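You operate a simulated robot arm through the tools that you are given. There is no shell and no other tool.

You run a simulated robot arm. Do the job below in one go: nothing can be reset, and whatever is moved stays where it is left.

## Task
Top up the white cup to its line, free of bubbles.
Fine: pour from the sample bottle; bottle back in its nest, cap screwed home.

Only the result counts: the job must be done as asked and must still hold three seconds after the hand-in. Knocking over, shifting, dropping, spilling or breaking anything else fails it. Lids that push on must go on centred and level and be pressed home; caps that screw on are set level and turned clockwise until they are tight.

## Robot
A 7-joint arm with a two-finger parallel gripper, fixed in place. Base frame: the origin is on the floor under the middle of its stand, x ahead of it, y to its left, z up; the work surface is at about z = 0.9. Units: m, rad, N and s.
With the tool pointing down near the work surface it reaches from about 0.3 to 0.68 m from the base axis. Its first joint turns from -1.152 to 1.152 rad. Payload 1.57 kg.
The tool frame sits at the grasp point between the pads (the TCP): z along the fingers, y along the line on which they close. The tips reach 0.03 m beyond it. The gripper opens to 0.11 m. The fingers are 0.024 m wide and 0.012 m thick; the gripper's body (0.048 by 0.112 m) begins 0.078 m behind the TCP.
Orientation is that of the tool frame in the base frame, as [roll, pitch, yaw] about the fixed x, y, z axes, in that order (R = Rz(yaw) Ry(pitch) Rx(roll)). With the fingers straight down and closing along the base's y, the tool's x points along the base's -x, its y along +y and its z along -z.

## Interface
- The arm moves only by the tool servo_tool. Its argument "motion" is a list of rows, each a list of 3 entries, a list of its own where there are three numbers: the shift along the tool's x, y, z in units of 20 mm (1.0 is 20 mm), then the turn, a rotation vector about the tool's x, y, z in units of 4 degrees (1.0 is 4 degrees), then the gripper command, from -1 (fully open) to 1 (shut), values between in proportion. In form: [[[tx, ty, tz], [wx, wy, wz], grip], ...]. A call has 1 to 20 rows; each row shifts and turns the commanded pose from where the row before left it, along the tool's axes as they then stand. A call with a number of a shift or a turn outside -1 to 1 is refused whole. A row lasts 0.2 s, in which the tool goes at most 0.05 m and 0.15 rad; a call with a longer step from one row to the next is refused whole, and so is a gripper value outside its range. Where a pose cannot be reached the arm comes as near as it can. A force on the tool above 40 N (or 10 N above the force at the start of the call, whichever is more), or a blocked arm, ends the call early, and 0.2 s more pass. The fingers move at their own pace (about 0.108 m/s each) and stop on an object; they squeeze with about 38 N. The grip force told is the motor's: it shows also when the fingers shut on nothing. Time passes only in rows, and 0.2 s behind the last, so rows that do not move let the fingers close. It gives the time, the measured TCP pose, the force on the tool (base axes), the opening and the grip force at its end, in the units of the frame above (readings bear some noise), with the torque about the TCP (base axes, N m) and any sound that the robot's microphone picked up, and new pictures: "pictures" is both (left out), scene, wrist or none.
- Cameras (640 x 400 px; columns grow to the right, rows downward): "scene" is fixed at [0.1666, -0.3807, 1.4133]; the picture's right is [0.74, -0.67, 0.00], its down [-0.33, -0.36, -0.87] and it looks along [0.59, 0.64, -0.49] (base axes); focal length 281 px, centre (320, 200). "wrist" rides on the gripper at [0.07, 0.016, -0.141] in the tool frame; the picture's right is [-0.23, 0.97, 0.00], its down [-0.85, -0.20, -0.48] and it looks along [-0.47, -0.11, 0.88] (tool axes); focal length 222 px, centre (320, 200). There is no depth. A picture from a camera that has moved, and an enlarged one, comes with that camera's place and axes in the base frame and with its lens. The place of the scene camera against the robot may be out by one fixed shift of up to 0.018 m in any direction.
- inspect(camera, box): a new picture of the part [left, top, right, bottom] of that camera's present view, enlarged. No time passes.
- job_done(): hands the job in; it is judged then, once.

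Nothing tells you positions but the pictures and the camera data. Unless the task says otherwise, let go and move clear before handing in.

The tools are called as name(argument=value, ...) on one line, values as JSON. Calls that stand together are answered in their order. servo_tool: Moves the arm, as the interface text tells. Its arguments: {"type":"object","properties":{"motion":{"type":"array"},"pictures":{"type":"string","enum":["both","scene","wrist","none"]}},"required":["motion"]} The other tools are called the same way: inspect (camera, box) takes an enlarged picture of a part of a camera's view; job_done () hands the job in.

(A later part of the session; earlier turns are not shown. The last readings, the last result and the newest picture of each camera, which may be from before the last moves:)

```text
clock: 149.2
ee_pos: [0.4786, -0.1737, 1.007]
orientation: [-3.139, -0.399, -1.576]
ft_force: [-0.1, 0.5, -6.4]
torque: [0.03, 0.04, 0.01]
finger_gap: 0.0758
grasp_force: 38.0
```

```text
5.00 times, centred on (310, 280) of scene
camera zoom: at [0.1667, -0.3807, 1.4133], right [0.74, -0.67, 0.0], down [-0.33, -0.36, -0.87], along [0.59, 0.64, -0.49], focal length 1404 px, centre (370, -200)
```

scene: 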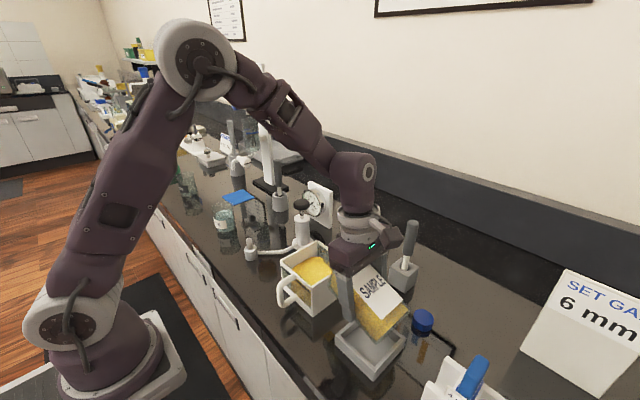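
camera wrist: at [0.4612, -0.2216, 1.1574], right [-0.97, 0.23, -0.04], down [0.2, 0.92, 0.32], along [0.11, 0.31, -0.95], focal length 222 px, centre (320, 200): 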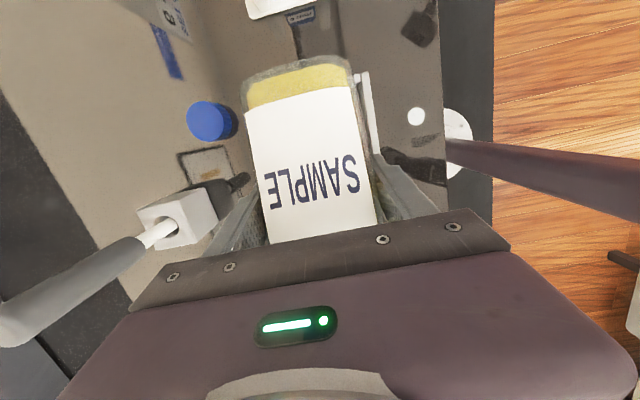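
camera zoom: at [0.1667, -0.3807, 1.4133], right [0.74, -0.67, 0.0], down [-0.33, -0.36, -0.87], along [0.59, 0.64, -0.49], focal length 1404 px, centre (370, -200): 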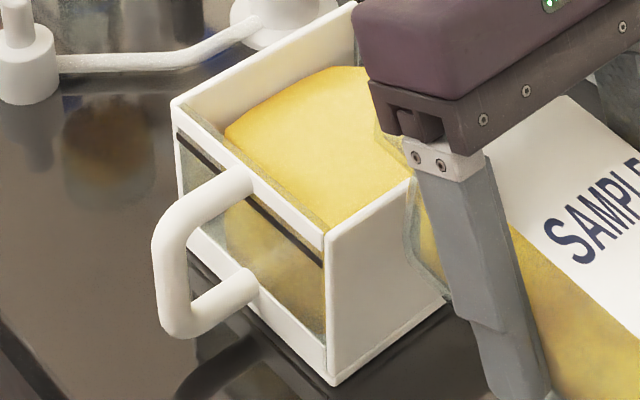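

Now about 10.8 mm added. A little more (0.6°), then I'll bring the bottle upright and verify the level with the accurate side view before the last touch.

servo_tool(motion=[[[0.008, 0, -0.018], [0, 0.05, 0], 1], [[0.008, 0, -0.018], [0, 0.05, 0], 1], [[0.008, 0, -0.018], [0, 0.05, 0], 1], [[0, 0, 0], [0, 0, 0], 1], [[0, 0, 0], [0, 0, 0], 1], [[0, 0, 0], [0, 0, 0], 1], [[0, 0, 0], [0, 0, 0], 1], [[0, 0, 0], [0, 0, 0], 1], [[0, 0, 0], [0, 0, 0], 1]], pictures="none")

inspect(camera="scene", box=[300, 235, 345, 280])

```text
clock: 151.2
ee_pos: [0.4778, -0.1734, 1.008]
orientation: [-3.139, -0.412, -1.576]
ft_force: [-0.2, -1.2, -6.2]
torque: [0.06, -0.02, 0.0]
finger_gap: 0.0759
grasp_force: 38.3
```

```text
8.89 times, centred on (322, 258) of scene
camera zoom: at [0.1667, -0.3807, 1.4133], right [0.74, -0.67, 0.0], down [-0.33, -0.36, -0.87], along [0.59, 0.64, -0.49], focal length 2496 px, centre (298, -311)
```

zoom: 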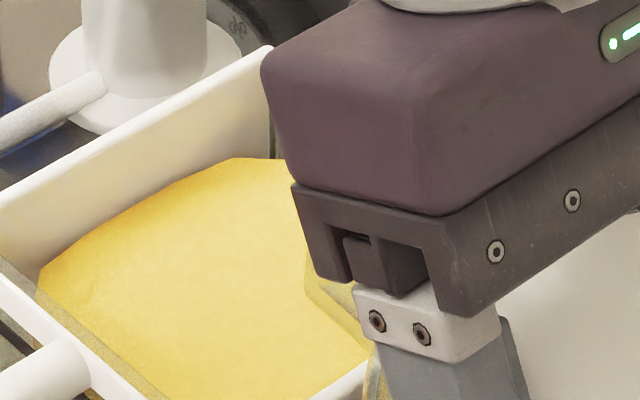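

About 12.2 mm added now. Bringing the bottle upright: rotating back over the cup first, then rising.

servo_tool(motion=[[[0, 0, 0], [0, -0.3, 0], 1], [[0, 0, 0], [0, -0.5, 0], 1], [[0.05, 0, -0.2], [0, -0.5, 0], 1], [[0.1, 0, -0.3], [0, -0.6, 0], 1], [[0.1, 0, -0.45], [0, -0.6, 0], 1], [[0.1, 0, -0.5], [0, -0.6, 0], 1], [[0.1, 0, -0.5], [0, -0.6, 0], 1], [[0.05, 0, -0.5], [0, -0.6, 0], 1], [[0.05, 0, -0.5], [0, -0.6, 0], 1], [[0, 0, -0.5], [0, -0.6, 0], 1], [[0, 0, -0.5], [0, -0.5, 0], 1], [[0, 0, -0.5], [0, -0.5, 0], 1], [[0, 0, -0.5], [0, -0.5, 0], 1], [[0, 0, -0.5], [0, -0.5, 0], 1], [[0, 0, -0.5], [0, -0.5, 0], 1], [[0, 0, -0.5], [0, -0.5, 0], 1], [[0, 0, -0.3], [0, 0, 0], 1], [[0, 0, 0], [0, 0, 0], 1]], pictures="both")

inspect(camera="scene", box=[270, 230, 350, 320])

inspect(camera="scene", box=[300, 235, 345, 280])

```text
clock: 155.0
ee_pos: [0.4779, -0.1741, 1.1442]
orientation: [-3.139, 0.182, -1.575]
ft_force: [-0.2, -0.2, -6.0]
torque: [0.0, -0.02, 0.0]
finger_gap: 0.076
grasp_force: 38.8
camera wrist: at [0.4611, -0.2689, 1.2701], right [-0.97, 0.23, 0.04], down [0.2, 0.75, 0.63], along [0.11, 0.62, -0.78], focal length 222 px, centre (320, 200)
```

scene: 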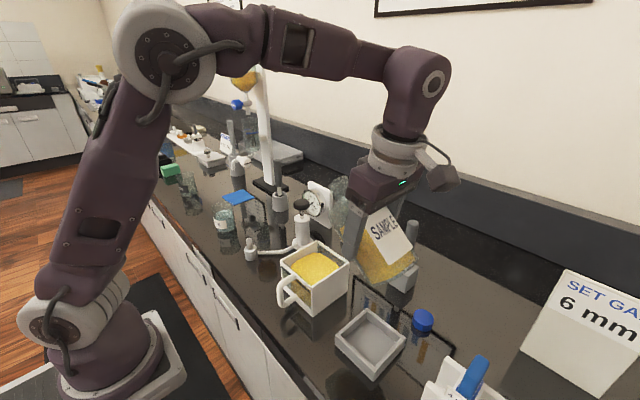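
wrist: 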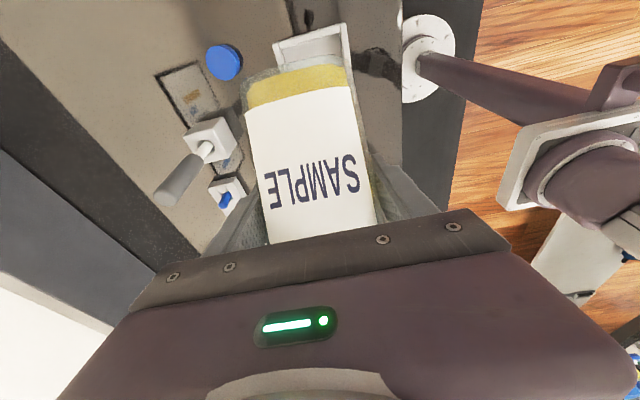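

```text
4.44 times, centred on (310, 275) of scene
camera zoom: at [0.1667, -0.3807, 1.4133], right [0.74, -0.67, 0.0], down [-0.33, -0.36, -0.87], along [0.59, 0.64, -0.49], focal length 1248 px, centre (364, -133)
```

zoom: 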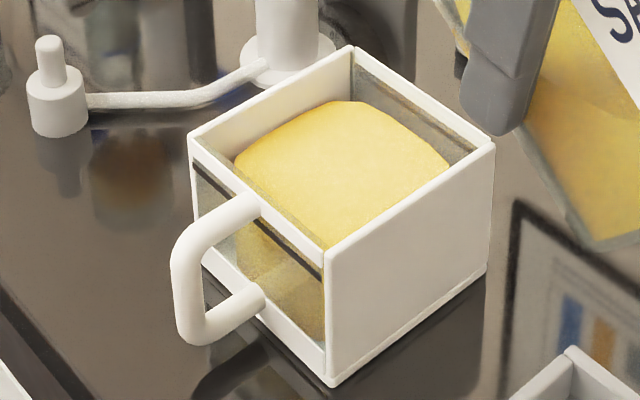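

```text
8.89 times, centred on (322, 258) of scene
camera zoom: at [0.1667, -0.3807, 1.4133], right [0.74, -0.67, 0.0], down [-0.33, -0.36, -0.87], along [0.59, 0.64, -0.49], focal length 2496 px, centre (298, -311)
```

zoom: 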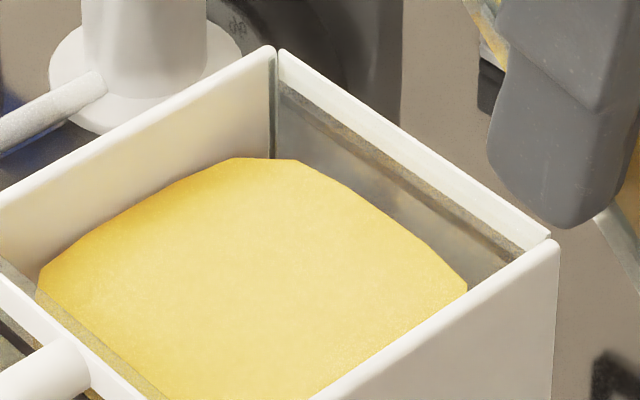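

No bubbles and no spills visible. I'll bring the bottle fully upright, swing back to heading 0°, and take the accurate side view of the window from next to the cup.

servo_tool(motion=[[[0, 0, 0], [0, -0.5, 0], 1], [[0, 0, 0], [0, -0.9, 0], 1], [[0, 0, 0], [0, -0.9, 0], 1], [[0, 0, 0], [0, -0.9, 0], 1], [[0, 0, 0], [0, -0.9, 0], 1], [[0, 0, 0], [0, -0.9, 0], 1], [[0, 0, 0], [0, -0.9, 0], 1], [[0, 0, 0], [0, -0.9, 0], 1], [[0, 0, 0], [0, -0.9, 0], 1], [[0, 0, 0], [0, -0.9, 0], 1], [[0, 0, 0], [0, -0.9, 0], 1], [[0, 0, 0], [0, -0.9, 0], 1], [[0, 0, 0], [0, -0.9, 0], 1], [[0, 0, 0], [0, -0.7, 0], 1], [[0, 0, 0], [0, -0.4, 0], 1], [[0, 0, 0], [0, 0, 0], 1]], pictures="none")

```text
clock: 158.4
ee_pos: [0.4773, -0.1752, 1.1429]
orientation: [-3.137, 1.048, -1.573]
ft_force: [0.8, 0.1, -7.9]
torque: [-0.01, -0.03, -0.04]
finger_gap: 0.0758
grasp_force: 37.8
```

servo_tool(motion=[[[0, 0, 0], [0.43, 0, 0.25], 1], [[0, 0, 0], [0.866, 0, 0.5], 1], [[0, 0, 0], [0.866, 0, 0.5], 1], [[0, 0, 0], [0.866, 0, 0.5], 1], [[0, 0, 0], [0.866, 0, 0.5], 1], [[0, 0, 0], [0.866, 0, 0.5], 1], [[0, 0, 0], [0.866, 0, 0.5], 1], [[0, 0, 0], [0.866, 0, 0.5], 1], [[0, 0, 0], [0.866, 0, 0.5], 1], [[0, 0, 0], [0.866, 0, 0.5], 1], [[0, 0, 0], [0.866, 0, 0.5], 1], [[0, 0, 0], [0.866, 0, 0.5], 1], [[0, 0, 0], [0.866, 0, 0.5], 1], [[0, 0, 0], [0.866, 0, 0.5], 1], [[0, 0, 0], [0.866, 0, 0.5], 1], [[0, 0, 0], [0.866, 0, 0.5], 1], [[0, 0, 0], [0.866, 0, 0.5], 1], [[0, 0, 0], [0.866, 0, 0.5], 1], [[0, 0, 0], [0.866, 0, 0.5], 1], [[0, 0, 0], [0.866, 0, 0.5], 1]], pictures="none")

servo_tool(motion=[[[0, 0, 0], [0.866, 0, 0.5], 1], [[0, 0, 0], [0.866, 0, 0.5], 1], [[0, 0, 0], [0.8, 0, 0.462], 1], [[0, 0, 0], [0, 0, 0], 1]], pictures="none")

```text
clock: 162.6
ee_pos: [0.4789, -0.1744, 1.1426]
orientation: [3.141, 1.045, -2.936]
ft_force: [0.4, -0.4, -6.6]
torque: [-0.03, -0.01, 0.0]
finger_gap: 0.076
grasp_force: 38.1
```

```text
clock: 163.6
ee_pos: [0.4783, -0.1756, 1.1436]
orientation: [-3.141, 1.048, -3.141]
ft_force: [0.5, 0.7, -6.1]
torque: [-0.03, 0.03, 0.03]
finger_gap: 0.0756
grasp_force: 37.8
```

servo_tool(motion=[[[0.3, 0.1, 0.1], [0, 0, 0], 1], [[0.498, 0.156, 0.171], [0, 0, 0], 1], [[0.498, 0.156, 0.171], [0, 0, 0], 1], [[0.498, 0.156, 0.171], [0, 0, 0], 1], [[0.498, 0.156, 0.171], [0, 0, 0], 1], [[0.498, 0.156, 0.171], [0, 0, 0], 1], [[0.498, 0.156, 0.171], [0, 0, 0], 1], [[0.498, 0.156, 0.171], [0, 0, 0], 1], [[0.498, 0.156, 0.171], [0, 0, 0], 1], [[0.2, 0.05, 0.07], [0, 0, 0], 1], [[0, 0, 0], [0, 0, 0], 1]], pictures="both")

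inspect(camera="wrist", box=[400, 0, 640, 150])

```text
clock: 166.0
ee_pos: [0.4591, -0.1473, 1.0484]
orientation: [3.14, 1.047, -3.141]
ft_force: [0.3, 0.4, -6.7]
torque: [-0.01, 0.02, 0.0]
finger_gap: 0.0759
grasp_force: 37.7
camera wrist: at [0.3012, -0.1325, 1.0585], right [0.11, 0.97, 0.2], down [0.01, -0.2, 0.98], along [0.99, -0.11, -0.04], focal length 222 px, centre (320, 200)
```

scene: 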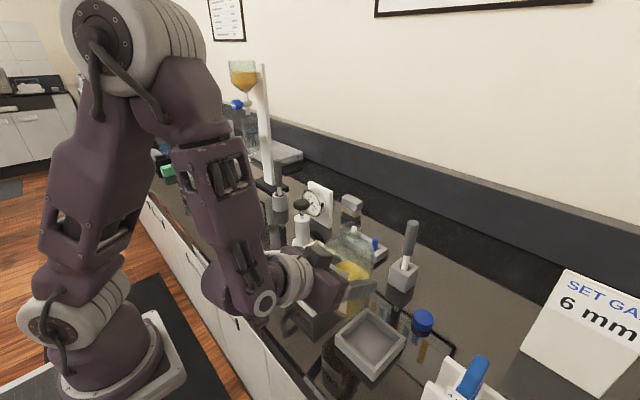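
wrist: 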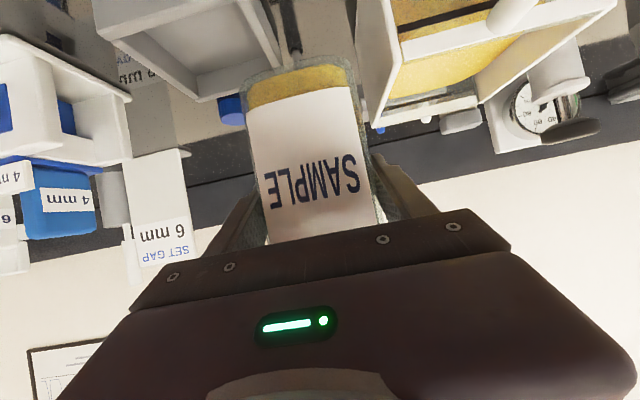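

```text
2.67 times, centred on (520, 75) of wrist
camera zoom: at [0.3012, -0.1325, 1.0585], right [0.11, 0.97, 0.2], down [0.01, -0.2, 0.98], along [0.99, -0.11, -0.04], focal length 592 px, centre (-213, 533)
```

zoom: 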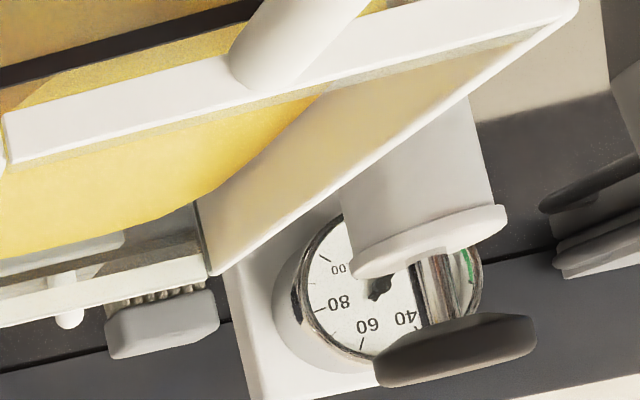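

inspect(camera="wrist", box=[370, 0, 530, 100])

inspect(camera="wrist", box=[380, 0, 460, 50])

```text
4.00 times, centred on (450, 50) of wrist
camera zoom: at [0.3012, -0.1325, 1.0585], right [0.11, 0.97, 0.2], down [0.01, -0.2, 0.98], along [0.99, -0.11, -0.04], focal length 888 px, centre (-200, 800)
```

zoom: 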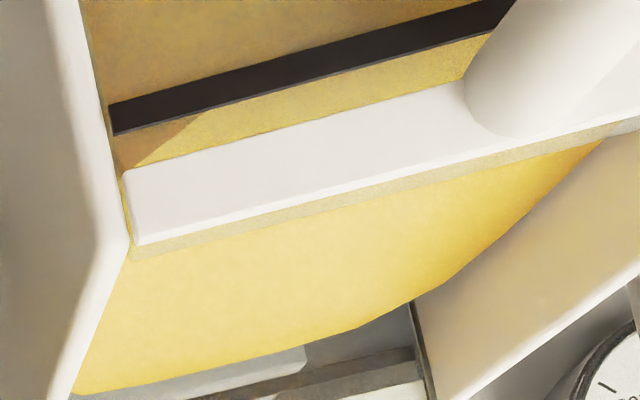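

```text
8.00 times, centred on (420, 25) of wrist
camera zoom: at [0.3012, -0.1325, 1.0585], right [0.11, 0.97, 0.2], down [0.01, -0.2, 0.98], along [0.99, -0.11, -0.04], focal length 1777 px, centre (-480, 1600)
```

zoom: 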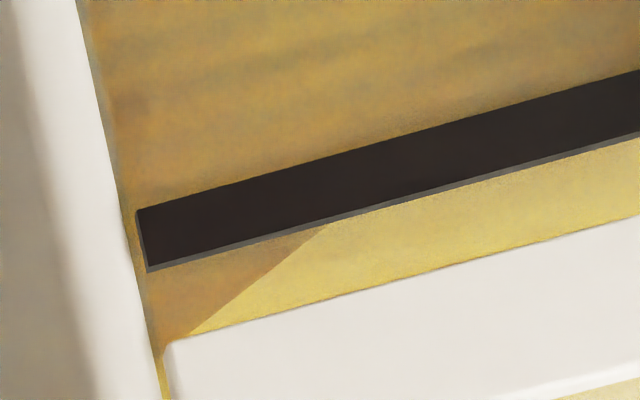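

The dark line now covers the fluid's front edge, so the level is close. I'll lower the camera a bit to cut the parallax and measure more exactly.

servo_tool(motion=[[[0.3, 0, 0.173], [0, 0, 0], 1], [[0.4335, 0, 0.25], [0, 0, 0], 1], [[0.4335, 0, 0.25], [0, 0, 0], 1], [[0, 0, 0], [0, 0, 0], 1], [[0, 0, 0], [0, 0, 0], 1]], pictures="wrist")

inspect(camera="wrist", box=[370, 0, 530, 100])

inspect(camera="wrist", box=[380, 20, 460, 70])

```text
clock: 167.2
ee_pos: [0.4599, -0.1472, 1.0215]
orientation: [3.14, 1.047, -3.14]
ft_force: [-0.1, -0.2, -6.2]
torque: [-0.01, 0.03, 0.0]
finger_gap: 0.0761
grasp_force: 38.3
camera wrist: at [0.3026, -0.1314, 1.0316], right [0.11, 0.97, 0.2], down [0.01, -0.2, 0.98], along [0.99, -0.11, -0.03], focal length 222 px, centre (320, 200)
```

wrist: 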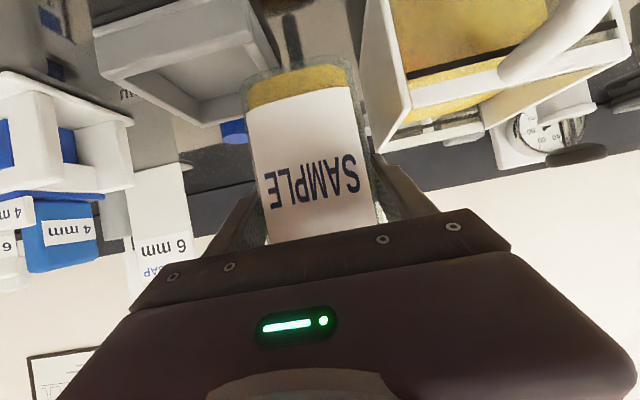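

```text
4.00 times, centred on (450, 50) of wrist
camera zoom: at [0.3026, -0.1314, 1.0316], right [0.11, 0.97, 0.2], down [0.01, -0.2, 0.98], along [0.99, -0.11, -0.03], focal length 888 px, centre (-200, 800)
```

zoom: 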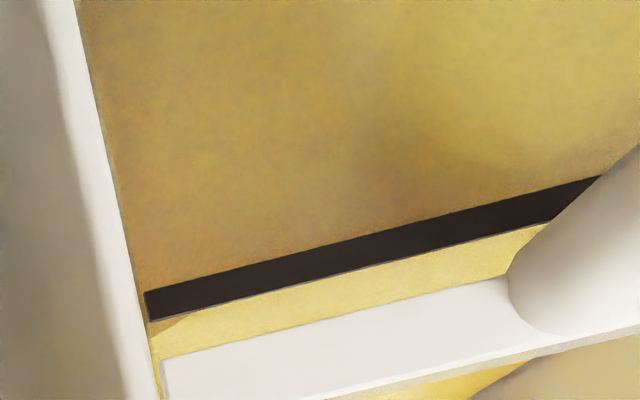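

```text
8.00 times, centred on (420, 45) of wrist
camera zoom: at [0.3026, -0.1314, 1.0316], right [0.11, 0.97, 0.2], down [0.01, -0.2, 0.98], along [0.99, -0.11, -0.03], focal length 1777 px, centre (-480, 1440)
```

zoom: 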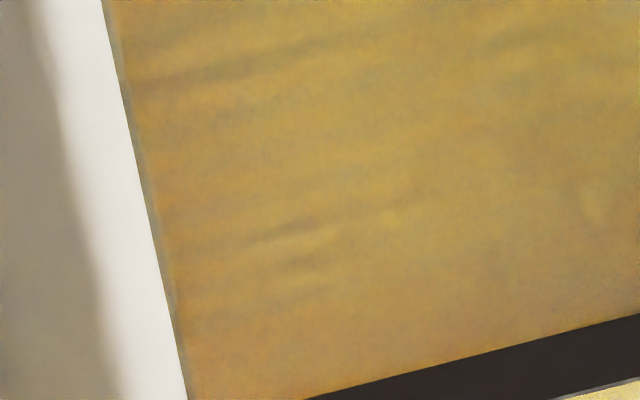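

The fluid edge sits behind the lower part of the line band (band 0.9697–0.9738; fluid ≈0.969). About 2–2.5 mm more brings it to the middle of the line. Going back for a last small pour: up, then swing to heading 90°.

servo_tool(motion=[[[-0.3, -0.1, -0.173], [0, 0, 0], 1], [[-0.4335, -0.2, -0.25], [0, 0, 0], 1], [[-0.4335, -0.2, -0.25], [0, 0, 0], 1], [[-0.4335, -0.2, -0.25], [0, 0, 0], 1], [[-0.4335, -0.2, -0.25], [0, 0, 0], 1], [[-0.4335, -0.2, -0.25], [0, 0, 0], 1], [[-0.4335, -0.2, -0.25], [0, 0, 0], 1], [[-0.4335, -0.1, -0.25], [0, 0, 0], 1], [[-0.4335, 0, -0.25], [0, 0, 0], 1], [[-0.4335, 0, -0.25], [0, 0, 0], 1], [[-0.4335, 0, -0.25], [0, 0, 0], 1], [[-0.6, 0, 0.1], [0, 0, 0], 1], [[-0.5, 0, 0.1], [0, 0, 0], 1], [[0, 0, 0.3], [0, 0, 0], 1], [[0, 0, 0], [0, 0, 0], 1]], pictures="none")

```text
clock: 170.4
ee_pos: [0.4789, -0.1756, 1.1436]
orientation: [-3.141, 1.048, -3.139]
ft_force: [0.5, 0.9, -6.8]
torque: [0.01, 0.0, -0.03]
finger_gap: 0.0757
grasp_force: 37.9
```

servo_tool(motion=[[[0, 0, 0], [-0.433, 0, -0.25], 1], [[0, 0, 0], [-0.866, 0, -0.5], 1], [[0, 0, 0], [-0.866, 0, -0.5], 1], [[0, 0, 0], [-0.866, 0, -0.5], 1], [[0, 0, 0], [-0.866, 0, -0.5], 1], [[0, 0, 0], [-0.866, 0, -0.5], 1], [[0, 0, 0], [-0.866, 0, -0.5], 1], [[0, 0, 0], [-0.866, 0, -0.5], 1], [[0, 0, 0], [-0.866, 0, -0.5], 1], [[0, 0, 0], [-0.866, 0, -0.5], 1], [[0, 0, 0], [-0.866, 0, -0.5], 1], [[0, 0, 0], [-0.866, 0, -0.5], 1], [[0, 0, 0], [-0.866, 0, -0.5], 1], [[0, 0, 0], [-0.866, 0, -0.5], 1], [[0, 0, 0], [-0.866, 0, -0.5], 1], [[0, 0, 0], [-0.866, 0, -0.5], 1], [[0, 0, 0], [-0.866, 0, -0.5], 1], [[0, 0, 0], [-0.866, 0, -0.5], 1], [[0, 0, 0], [-0.866, 0, -0.5], 1], [[0, 0, 0], [-0.866, 0, -0.5], 1]], pictures="none")

servo_tool(motion=[[[0, 0, 0], [-0.866, 0, -0.5], 1], [[0, 0, 0], [-0.866, 0, -0.5], 1], [[0, 0, 0], [-0.866, 0, -0.5], 1], [[0, 0, 0], [0, 0, 0], 1], [[0, 0, 0], [0, 0.4, 0], 1], [[0, 0, 0], [0, 0.7, 0], 1], [[0, 0, 0], [0, 0.9, 0], 1], [[0, 0, 0], [0, 0.9, 0], 1], [[0, 0, 0], [0, 0.9, 0], 1], [[0, 0, 0], [0, 0.9, 0], 1], [[0, 0, 0], [0, 0.9, 0], 1], [[0, 0, 0], [0, 0.9, 0], 1], [[0, 0, 0], [0, 0.9, 0], 1], [[0, 0, 0], [0, 0.9, 0], 1], [[0, 0, 0], [0, 0.9, 0], 1], [[0, 0, 0], [0, 0.9, 0], 1], [[0, 0, 0], [0, 0.9, 0], 1], [[0, 0, 0], [0, 0.7, 0], 1], [[0, 0, 0], [0, 0.5, 0], 1], [[0, 0, 0], [0, 0.3, 0], 1]], pictures="none")

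```text
clock: 174.6
ee_pos: [0.4785, -0.1746, 1.1443]
orientation: [-3.137, 1.048, -1.777]
ft_force: [-0.2, 0.3, -6.0]
torque: [-0.03, -0.03, 0.02]
finger_gap: 0.0759
grasp_force: 38.1
```

```text
clock: 178.8
ee_pos: [0.4789, -0.1751, 1.1446]
orientation: [-3.138, 0.175, -1.568]
ft_force: [0.4, 0.5, -6.7]
torque: [0.0, 0.03, 0.01]
finger_gap: 0.0757
grasp_force: 38.4
```

servo_tool(motion=[[[0, 0, 0], [0, 0.5, 0], 1], [[0, 0, 0], [0, 0.5, 0], 1], [[0, 0, 0], [0, 0.5, 0], 1], [[0, 0, 0], [0, 0.5, 0], 1], [[0, 0, 0], [0, 0.5, 0], 1], [[0, 0, 0.3], [0, 0, 0], 1], [[0, 0, 0.5], [0, 0, 0], 1], [[0, 0, 0.5], [0, 0, 0], 1], [[0, 0, 0.5], [0, 0, 0], 1], [[0, 0, 0.5], [0, 0, 0], 1], [[0, 0, 0.5], [0, 0, 0], 1], [[0, 0, 0.5], [0, 0, 0], 1], [[0, 0, 0.5], [0, 0, 0], 1], [[0, 0, 0.5], [0, 0, 0], 1], [[0, 0, 0.5], [0, 0, 0], 1], [[0, 0, 0.3], [0, 0, 0], 1], [[0, 0, 0.2], [0, 0, 0], 1], [[0, 0, 0], [0, 0, 0], 1]], pictures="none")

servo_tool(motion=[[[0, 0, 0.3], [0, 0.4, 0], 1], [[0, 0, 0.3], [0, 0.4, 0], 1], [[0, 0, 0.3], [0, 0.4, 0], 1], [[0, 0, 0.3], [0, 0.4, 0], 1], [[0, 0, 0.25], [0, 0.4, 0], 1], [[-0.03, 0, 0.1], [0, 0.4, 0], 1], [[-0.05, 0, 0.05], [0, 0.35, 0], 1], [[-0.05, 0, 0], [0, 0.3, 0], 1], [[-0.05, 0, 0], [0, 0.3, 0], 1], [[0, 0, 0], [0, 0.3, 0], 1], [[0, 0, 0], [0, 0.3, 0], 1], [[0, 0, 0], [0, 0.3, 0], 1], [[0, 0, 0], [0, 0.3, 0], 1], [[0, 0, 0], [0, 0.2, 0], 1], [[0, 0, 0], [0, 0, 0], 1]], pictures="scene")

inspect(camera="scene", box=[300, 235, 345, 280])

```text
clock: 182.6
ee_pos: [0.4794, -0.1748, 1.0378]
orientation: [-3.141, 0.001, -1.569]
ft_force: [-0.7, -0.3, -6.5]
torque: [-0.01, 0.01, 0.02]
finger_gap: 0.0757
grasp_force: 38.1
```

```text
clock: 185.8
ee_pos: [0.4788, -0.1736, 1.0061]
orientation: [-3.14, -0.334, -1.571]
ft_force: [0.4, -0.4, -6.6]
torque: [0.03, 0.01, 0.01]
finger_gap: 0.0758
grasp_force: 37.9
```

scene: 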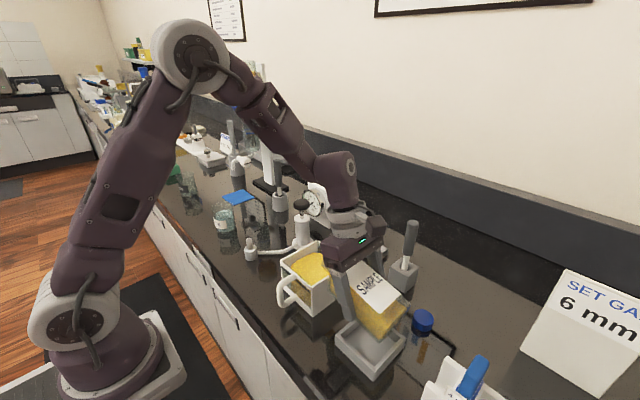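

```text
8.89 times, centred on (322, 258) of scene
camera zoom: at [0.1667, -0.3807, 1.4133], right [0.74, -0.67, 0.0], down [-0.33, -0.36, -0.87], along [0.59, 0.64, -0.49], focal length 2496 px, centre (298, -311)
```

zoom: 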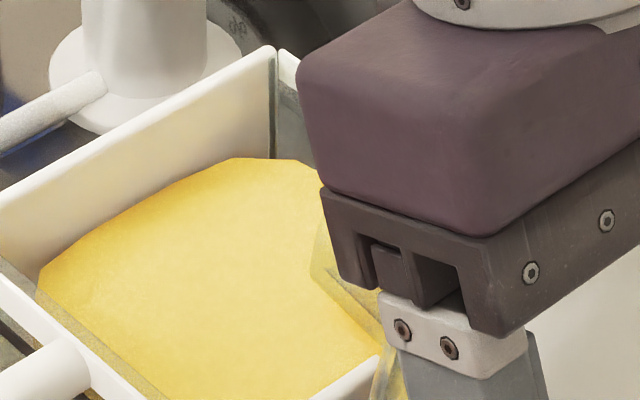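

servo_tool(motion=[[[0, 0, -0.02], [0, 0.18, 0], 1], [[0, 0, -0.02], [0, 0.18, 0], 1], [[0, 0, -0.02], [0, 0.18, 0], 1], [[0, 0, -0.02], [0, 0.18, 0], 1], [[0, 0, -0.02], [0, 0.18, 0], 1], [[0, 0, 0], [0, 0.17, 0], 1], [[0, 0, 0], [0, 0, 0], 1], [[0, 0, 0], [0, 0, 0], 1], [[0, 0, 0], [0, 0, 0], 1], [[0, 0, 0], [0, 0, 0], 1], [[0, 0, 0], [0, 0, 0], 1]], pictures="none")

inspect(camera="scene", box=[300, 235, 345, 280])

```text
clock: 188.2
ee_pos: [0.4786, -0.1721, 1.0073]
orientation: [-3.139, -0.408, -1.573]
ft_force: [0.1, 0.4, -7.5]
torque: [0.01, 0.02, -0.02]
finger_gap: 0.0758
grasp_force: 38.2
```

```text
8.89 times, centred on (322, 258) of scene
camera zoom: at [0.1667, -0.3807, 1.4133], right [0.74, -0.67, 0.0], down [-0.33, -0.36, -0.87], along [0.59, 0.64, -0.49], focal length 2496 px, centre (298, -311)
```

zoom: 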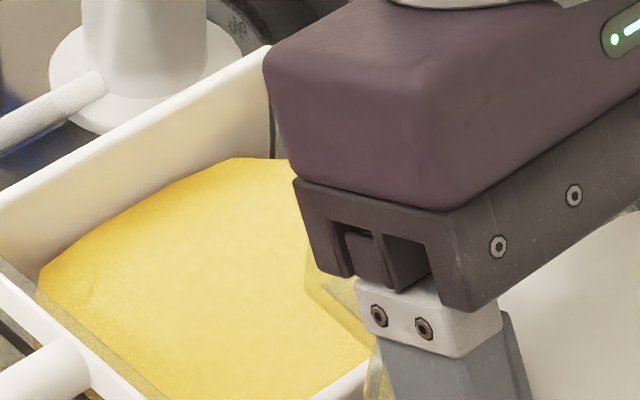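

Same level, no flow until past the previous angle — as expected. Now the last small increment (~1.1°), slowly.

servo_tool(motion=[[[0.007, 0, -0.016], [0, 0.045, 0], 1], [[0.007, 0, -0.016], [0, 0.045, 0], 1], [[0.007, 0, -0.016], [0, 0.045, 0], 1], [[0.007, 0, -0.016], [0, 0.045, 0], 1], [[0.007, 0, -0.016], [0, 0.045, 0], 1], [[0, 0, 0], [0, 0, 0], 1], [[0, 0, 0], [0, 0, 0], 1], [[0, 0, 0], [0, 0, 0], 1], [[0, 0, 0], [0, 0, 0], 1], [[0, 0, 0], [0, 0, 0], 1], [[0, 0, 0], [0, 0, 0], 1]], pictures="none")

inspect(camera="scene", box=[300, 235, 345, 280])

```text
clock: 190.6
ee_pos: [0.4795, -0.1725, 1.011]
orientation: [-3.139, -0.421, -1.571]
ft_force: [-0.1, 0.1, -7.2]
torque: [0.02, 0.01, 0.0]
finger_gap: 0.0759
grasp_force: 38.1
```

```text
8.89 times, centred on (322, 258) of scene
camera zoom: at [0.1667, -0.3807, 1.4133], right [0.74, -0.67, 0.0], down [-0.33, -0.36, -0.87], along [0.59, 0.64, -0.49], focal length 2496 px, centre (298, -311)
```

zoom: 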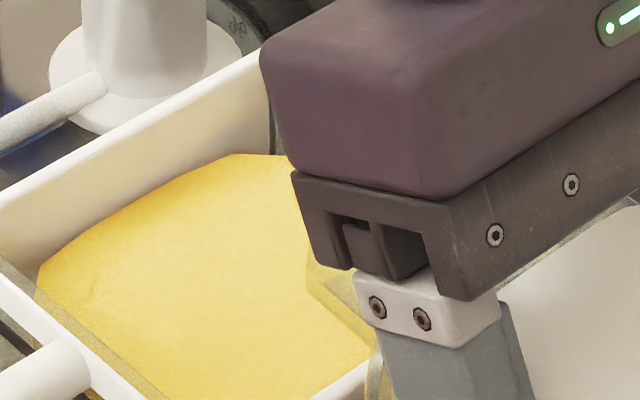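

servo_tool(motion=[[[0.006, 0, -0.014], [0, 0.04, 0], 1], [[0.006, 0, -0.014], [0, 0.04, 0], 1], [[0.003, 0, -0.007], [0, 0.02, 0], 1], [[0, 0, 0], [0, 0, 0], 1], [[0, 0, 0], [0, 0, 0], 1], [[0, 0, 0], [0, 0, 0], 1], [[0, 0, 0], [0, 0, 0], 1], [[0, 0, 0], [0, 0, 0], 1], [[0, 0, 0], [0, 0, 0], 1]], pictures="none")

inspect(camera="scene", box=[300, 235, 345, 280])

```text
clock: 192.6
ee_pos: [0.4804, -0.173, 1.0114]
orientation: [-3.141, -0.429, -1.571]
ft_force: [-0.5, 0.4, -6.9]
torque: [0.04, 0.0, -0.01]
finger_gap: 0.076
grasp_force: 37.8
```

```text
8.89 times, centred on (322, 258) of scene
camera zoom: at [0.1667, -0.3807, 1.4133], right [0.74, -0.67, 0.0], down [-0.33, -0.36, -0.87], along [0.59, 0.64, -0.49], focal length 2496 px, centre (298, -311)
```

zoom: 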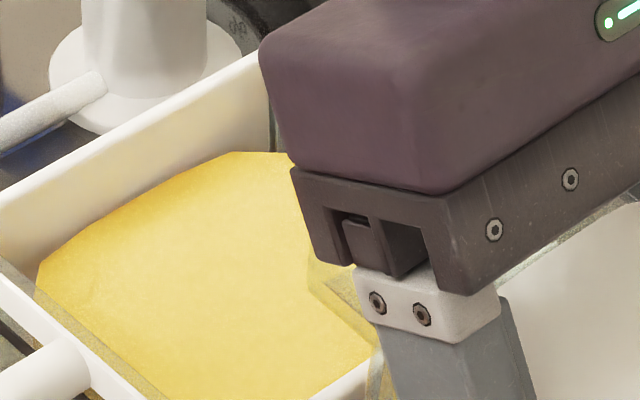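

The level now reads about 14 mm above the start, i.e. at the line by my estimate. Bringing the bottle upright again and checking from the side.

servo_tool(motion=[[[0, 0, 0], [0, -0.3, 0], 1], [[0, 0, 0], [0, -0.5, 0], 1], [[0.05, 0, -0.2], [0, -0.5, 0], 1], [[0.1, 0, -0.3], [0, -0.6, 0], 1], [[0.1, 0, -0.45], [0, -0.6, 0], 1], [[0.1, 0, -0.5], [0, -0.6, 0], 1], [[0.1, 0, -0.5], [0, -0.6, 0], 1], [[0.05, 0, -0.5], [0, -0.6, 0], 1], [[0.05, 0, -0.5], [0, -0.6, 0], 1], [[0, 0, -0.5], [0, -0.6, 0], 1], [[0, 0, -0.5], [0, -0.5, 0], 1], [[0, 0, -0.5], [0, -0.5, 0], 1], [[0, 0, -0.5], [0, -0.5, 0], 1], [[0, 0, -0.5], [0, -0.5, 0], 1], [[0, 0, -0.5], [0, -0.5, 0], 1], [[0, 0, -0.5], [0, -0.5, 0], 1], [[0, 0, -0.3], [0, 0, 0], 1], [[0, 0, 0], [0, 0, 0], 1]], pictures="none")

inspect(camera="scene", box=[270, 230, 350, 320])

inspect(camera="scene", box=[300, 235, 345, 280])

```text
clock: 196.4
ee_pos: [0.479, -0.1729, 1.1465]
orientation: [-3.141, 0.164, -1.568]
ft_force: [0.7, 0.0, -7.0]
torque: [0.0, -0.05, 0.0]
finger_gap: 0.0758
grasp_force: 38.1
```

```text
4.44 times, centred on (310, 275) of scene
camera zoom: at [0.1667, -0.3807, 1.4133], right [0.74, -0.67, 0.0], down [-0.33, -0.36, -0.87], along [0.59, 0.64, -0.49], focal length 1248 px, centre (364, -133)
```

zoom: 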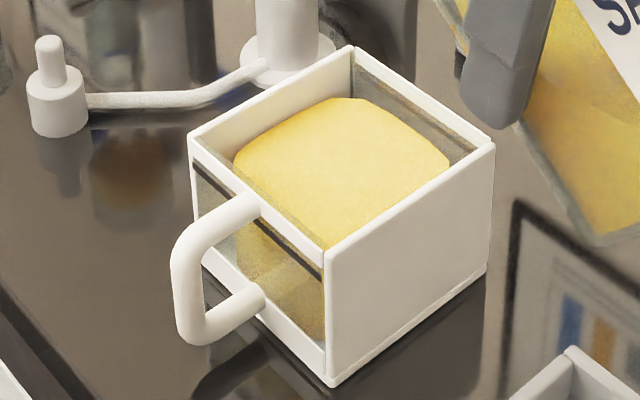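

```text
8.89 times, centred on (322, 258) of scene
camera zoom: at [0.1667, -0.3807, 1.4133], right [0.74, -0.67, 0.0], down [-0.33, -0.36, -0.87], along [0.59, 0.64, -0.49], focal length 2496 px, centre (298, -311)
```

zoom: 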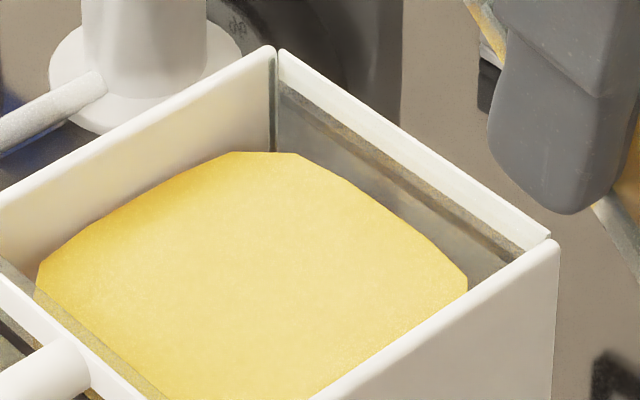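

Surface is smooth with no bubbles. Now fully upright and heading back to 0°.

servo_tool(motion=[[[0, 0, 0], [0, -0.5, 0], 1], [[0, 0, 0], [0, -0.9, 0], 1], [[0, 0, 0], [0, -0.9, 0], 1], [[0, 0, 0], [0, -0.9, 0], 1], [[0, 0, 0], [0, -0.9, 0], 1], [[0, 0, 0], [0, -0.9, 0], 1], [[0, 0, 0], [0, -0.9, 0], 1], [[0, 0, 0], [0, -0.9, 0], 1], [[0, 0, 0], [0, -0.9, 0], 1], [[0, 0, 0], [0, -0.9, 0], 1], [[0, 0, 0], [0, -0.9, 0], 1], [[0, 0, 0], [0, -0.9, 0], 1], [[0, 0, 0], [0, -0.9, 0], 1], [[0, 0, 0], [0, -0.8, 0], 1], [[0, 0, 0], [0, -0.55, 0], 1], [[0, 0, 0], [0, 0, 0], 1]], pictures="none")

servo_tool(motion=[[[0, 0, 0], [0.43, 0, 0.25], 1], [[0, 0, 0], [0.866, 0, 0.5], 1], [[0, 0, 0], [0.866, 0, 0.5], 1], [[0, 0, 0], [0.866, 0, 0.5], 1], [[0, 0, 0], [0.866, 0, 0.5], 1], [[0, 0, 0], [0.866, 0, 0.5], 1], [[0, 0, 0], [0.866, 0, 0.5], 1], [[0, 0, 0], [0.866, 0, 0.5], 1], [[0, 0, 0], [0.866, 0, 0.5], 1], [[0, 0, 0], [0.866, 0, 0.5], 1], [[0, 0, 0], [0.866, 0, 0.5], 1], [[0, 0, 0], [0.866, 0, 0.5], 1], [[0, 0, 0], [0.866, 0, 0.5], 1], [[0, 0, 0], [0.866, 0, 0.5], 1], [[0, 0, 0], [0.866, 0, 0.5], 1], [[0, 0, 0], [0.866, 0, 0.5], 1], [[0, 0, 0], [0.866, 0, 0.5], 1], [[0, 0, 0], [0.866, 0, 0.5], 1], [[0, 0, 0], [0.866, 0, 0.5], 1], [[0, 0, 0], [0.866, 0, 0.5], 1]], pictures="none")

servo_tool(motion=[[[0, 0, 0], [0.866, 0, 0.5], 1], [[0, 0, 0], [0.866, 0, 0.5], 1], [[0, 0, 0], [0.866, 0, 0.5], 1], [[0, 0, 0], [0, 0, 0], 1]], pictures="none")

```text
clock: 199.8
ee_pos: [0.4807, -0.1731, 1.1456]
orientation: [-3.14, 1.047, -1.569]
ft_force: [-0.5, 0.9, -6.5]
torque: [-0.02, -0.01, 0.01]
finger_gap: 0.0761
grasp_force: 37.7
```

```text
clock: 204.0
ee_pos: [0.4803, -0.1721, 1.1439]
orientation: [3.141, 1.047, -2.93]
ft_force: [0.3, -0.5, -6.3]
torque: [0.01, 0.0, 0.02]
finger_gap: 0.0758
grasp_force: 38.4
```

```text
clock: 205.0
ee_pos: [0.4796, -0.1732, 1.1467]
orientation: [3.139, 1.047, 3.14]
ft_force: [-0.2, 0.0, -7.0]
torque: [-0.02, -0.01, 0.02]
finger_gap: 0.076
grasp_force: 38.3
```

servo_tool(motion=[[[0.3, 0.1, 0.1], [0, 0, 0], 1], [[0.502, 0.12, 0.186], [0, 0, 0], 1], [[0.502, 0.12, 0.186], [0, 0, 0], 1], [[0.502, 0.12, 0.186], [0, 0, 0], 1], [[0.502, 0.12, 0.186], [0, 0, 0], 1], [[0.502, 0.12, 0.186], [0, 0, 0], 1], [[0.502, 0.12, 0.186], [0, 0, 0], 1], [[0.502, 0.12, 0.186], [0, 0, 0], 1], [[0.502, 0.12, 0.186], [0, 0, 0], 1], [[0.502, 0.12, 0.186], [0, 0, 0], 1], [[0.502, 0.12, 0.186], [0, 0, 0], 1], [[0.2, 0, 0.08], [0, 0, 0], 1], [[0, 0, 0], [0, 0, 0], 1]], pictures="wrist")

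inspect(camera="wrist", box=[370, 0, 530, 100])

inspect(camera="wrist", box=[400, 30, 480, 80])

```text
clock: 207.8
ee_pos: [0.4608, -0.1472, 1.031]
orientation: [-3.141, 1.046, -3.138]
ft_force: [0.6, -0.2, -6.7]
torque: [-0.01, 0.01, 0.01]
finger_gap: 0.076
grasp_force: 38.0
camera wrist: at [0.3024, -0.1315, 1.0398], right [0.11, 0.97, 0.2], down [0.01, -0.2, 0.98], along [0.99, -0.11, -0.03], focal length 222 px, centre (320, 200)
```

wrist: 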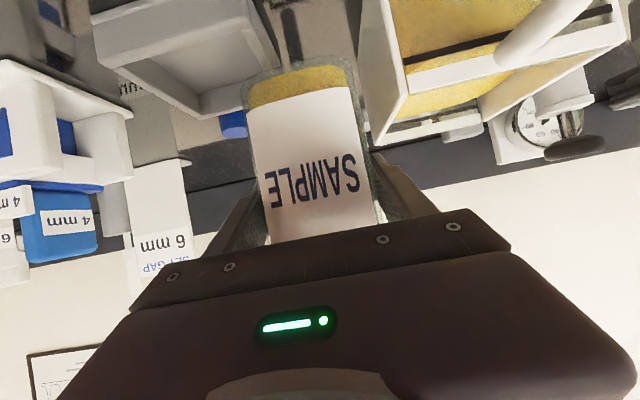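

```text
4.00 times, centred on (450, 50) of wrist
camera zoom: at [0.3024, -0.1315, 1.0398], right [0.11, 0.97, 0.2], down [0.01, -0.2, 0.98], along [0.99, -0.11, -0.03], focal length 888 px, centre (-200, 800)
```

zoom: 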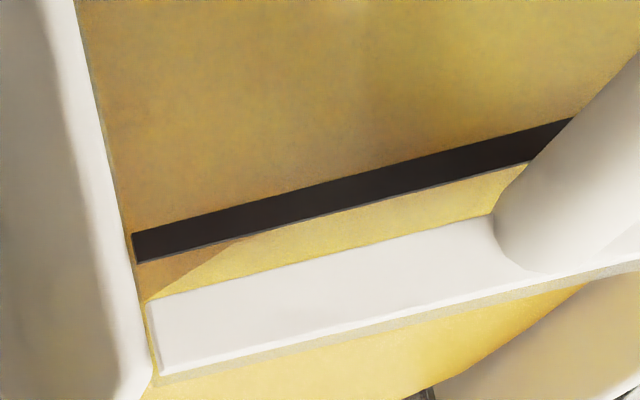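

```text
8.00 times, centred on (440, 55) of wrist
camera zoom: at [0.3024, -0.1315, 1.0398], right [0.11, 0.97, 0.2], down [0.01, -0.2, 0.98], along [0.99, -0.11, -0.03], focal length 1777 px, centre (-640, 1360)
```

zoom: 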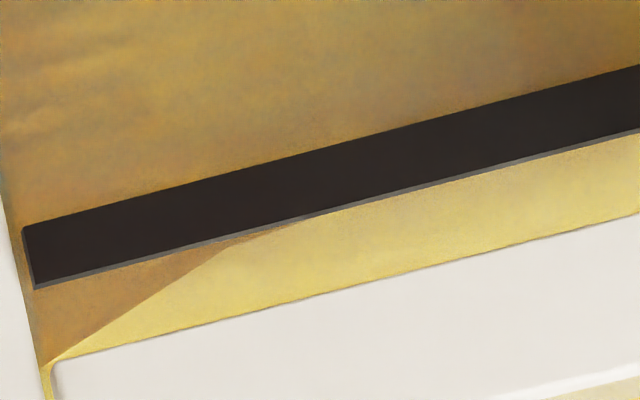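

The fluid edge now just emerges at the upper side of the dark band in this view. One more look from slightly higher to pin it down.

servo_tool(motion=[[[-0.3, 0, -0.173], [0, 0, 0], 1], [[-0.4, 0, -0.231], [0, 0, 0], 1], [[-0.3, 0, -0.173], [0, 0, 0], 1], [[0, 0, 0], [0, 0, 0], 1]], pictures="none")

inspect(camera="wrist", box=[370, 0, 530, 100])

inspect(camera="wrist", box=[390, 0, 470, 50])

```text
clock: 208.8
ee_pos: [0.4587, -0.148, 1.0528]
orientation: [3.141, 1.048, -3.14]
ft_force: [1.5, -0.5, -6.5]
torque: [-0.04, 0.02, 0.0]
finger_gap: 0.0759
grasp_force: 38.1
```

```text
4.00 times, centred on (450, 50) of wrist
camera zoom: at [0.3019, -0.1323, 1.0629], right [0.11, 0.97, 0.2], down [0.01, -0.2, 0.98], along [0.99, -0.11, -0.03], focal length 888 px, centre (-200, 800)
```

zoom: 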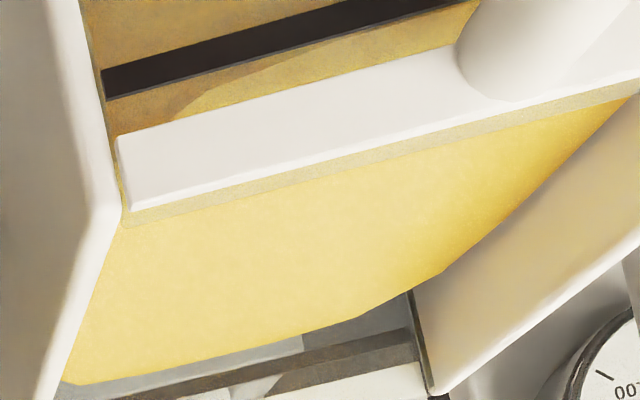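

```text
8.00 times, centred on (430, 25) of wrist
camera zoom: at [0.3019, -0.1323, 1.0629], right [0.11, 0.97, 0.2], down [0.01, -0.2, 0.98], along [0.99, -0.11, -0.03], focal length 1777 px, centre (-560, 1600)
```

zoom: 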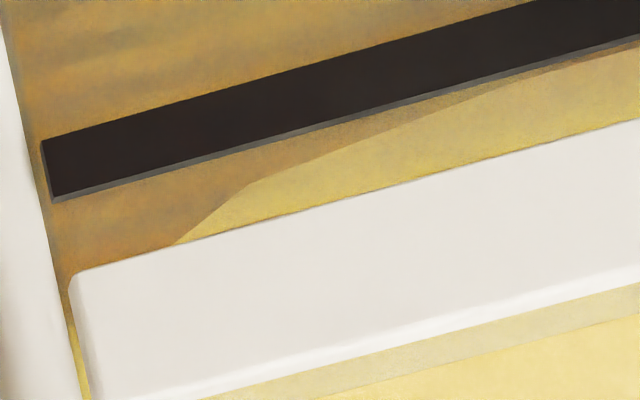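

From here the fluid's front edge lies right at the line (within about 1 mm of its centre, inside the band), and the surface is clean. Good. Now the bottle goes back to its nest: moving above it first.

servo_tool(motion=[[[-0.02, -0.25, 0.03], [0, 0, 0], 1], [[-0.025, -0.45, 0.045], [0, 0, 0], 1], [[-0.025, -0.5, 0.045], [0, 0, 0], 1], [[-0.025, -0.5, 0.045], [0, 0, 0], 1], [[-0.025, -0.5, 0.045], [0, 0, 0], 1], [[-0.025, -0.45, 0.045], [0, 0, 0], 1], [[-0.02, -0.3, 0.03], [0, 0, 0], 1], [[-0.01, -0.15, 0.02], [0, 0, 0], 1], [[0, 0, 0], [0, 0, 0], 1], [[0, 0, 0], [0, 0, 0], 1]], pictures="both")

inspect(camera="wrist", box=[150, 0, 450, 200])

inspect(camera="scene", box=[320, 230, 440, 390])

```text
clock: 211.0
ee_pos: [0.4664, -0.2082, 1.0536]
orientation: [3.14, 1.048, -3.14]
ft_force: [-0.2, -0.8, -6.3]
torque: [0.01, -0.01, -0.01]
finger_gap: 0.0755
grasp_force: 37.5
camera wrist: at [0.3097, -0.1933, 1.0633], right [0.11, 0.97, 0.2], down [0.01, -0.2, 0.98], along [0.99, -0.11, -0.03], focal length 222 px, centre (320, 200)
```

scene: 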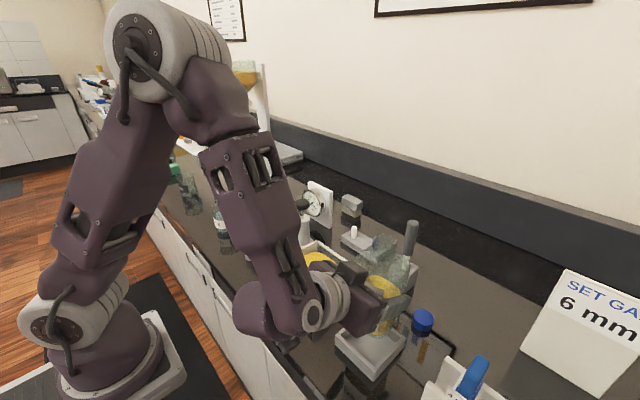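
wrist: 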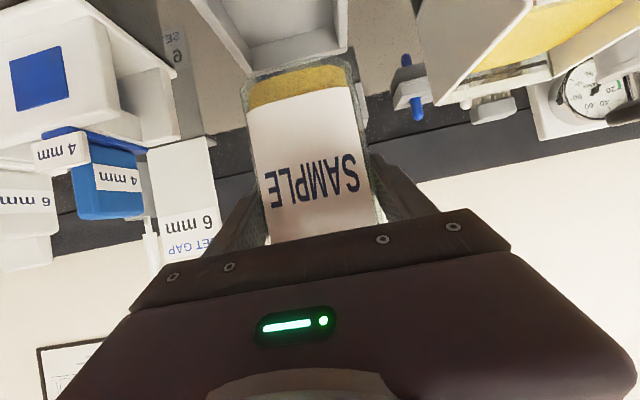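

```text
2.00 times, centred on (300, 100) of wrist
camera zoom: at [0.3097, -0.1933, 1.0633], right [0.11, 0.97, 0.2], down [0.01, -0.2, 0.98], along [0.99, -0.11, -0.03], focal length 444 px, centre (360, 400)
```

zoom: 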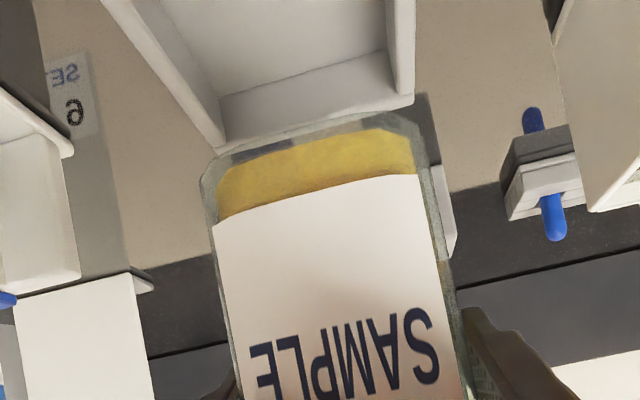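

```text
2.50 times, centred on (380, 310) of scene
camera zoom: at [0.1667, -0.3807, 1.4133], right [0.74, -0.67, 0.0], down [-0.33, -0.36, -0.87], along [0.59, 0.64, -0.49], focal length 702 px, centre (170, -75)
```

zoom: 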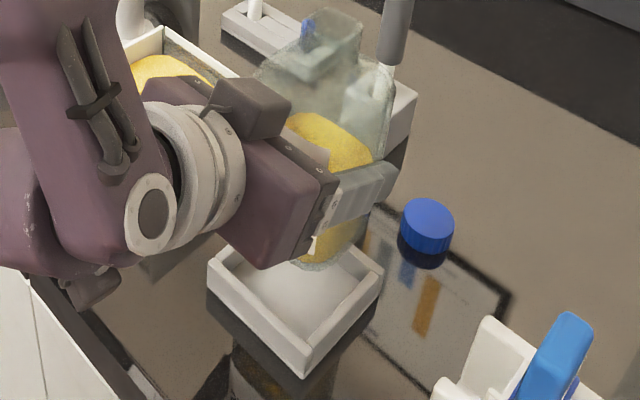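

Bottle is over the nest. Lowering vertically, with small steps at the end.

servo_tool(motion=[[[0.3, 0, 0.1725], [0, 0, 0], 1], [[0.4335, 0, 0.249], [0, 0, 0], 1], [[0.4335, 0, 0.249], [0, 0, 0], 1], [[0.4335, 0, 0.249], [0, 0, 0], 1], [[0.4335, 0, 0.249], [0, 0, 0], 1], [[0.4335, 0, 0.249], [0, 0, 0], 1], [[0.25, 0, 0.1437], [0, 0, 0], 1], [[0, 0, 0], [0, 0, 0], 1]], pictures="both")

inspect(camera="wrist", box=[150, 0, 450, 200])

inspect(camera="scene", box=[320, 270, 440, 390])

```text
clock: 212.8
ee_pos: [0.4678, -0.2083, 0.9911]
orientation: [3.141, 1.054, -3.138]
ft_force: [6.2, -1.7, 25.5]
torque: [0.37, -0.05, 0.17]
finger_gap: 0.076
grasp_force: 37.9
camera wrist: at [0.3104, -0.1926, 0.9997], right [0.11, 0.97, 0.2], down [0.01, -0.2, 0.98], along [0.99, -0.11, -0.03], focal length 222 px, centre (320, 200)
```

scene: 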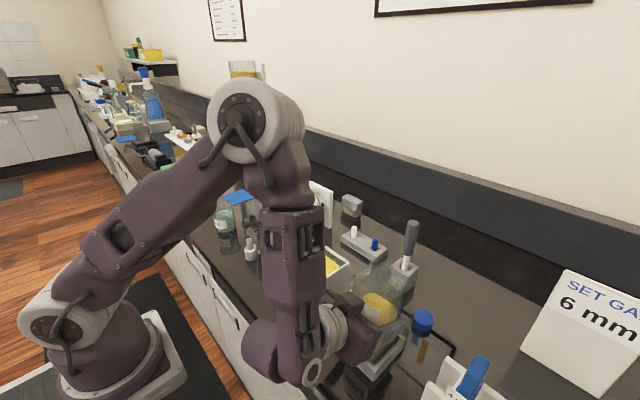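
wrist: 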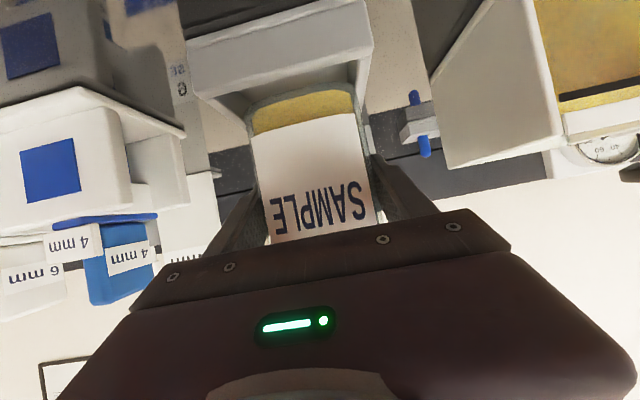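

```text
2.00 times, centred on (300, 100) of wrist
camera zoom: at [0.3104, -0.1926, 0.9997], right [0.11, 0.97, 0.2], down [0.01, -0.2, 0.98], along [0.99, -0.11, -0.03], focal length 444 px, centre (360, 400)
```

zoom: 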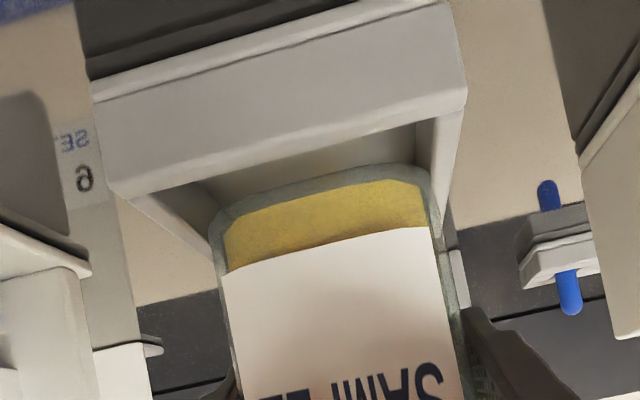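

```text
3.33 times, centred on (380, 330) of scene
camera zoom: at [0.1664, -0.3805, 1.4134], right [0.74, -0.67, 0.0], down [-0.33, -0.36, -0.87], along [0.59, 0.64, -0.49], focal length 936 px, centre (120, -233)
```

zoom: 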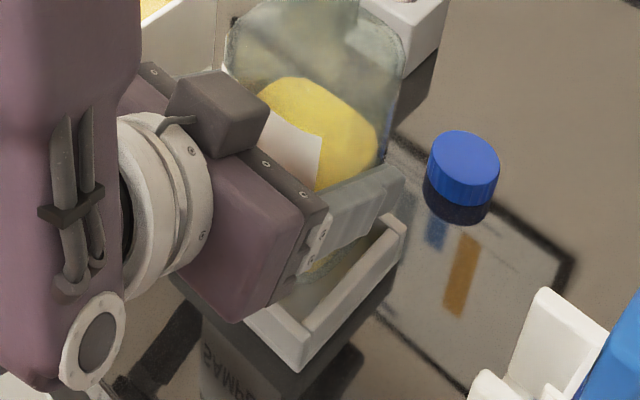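

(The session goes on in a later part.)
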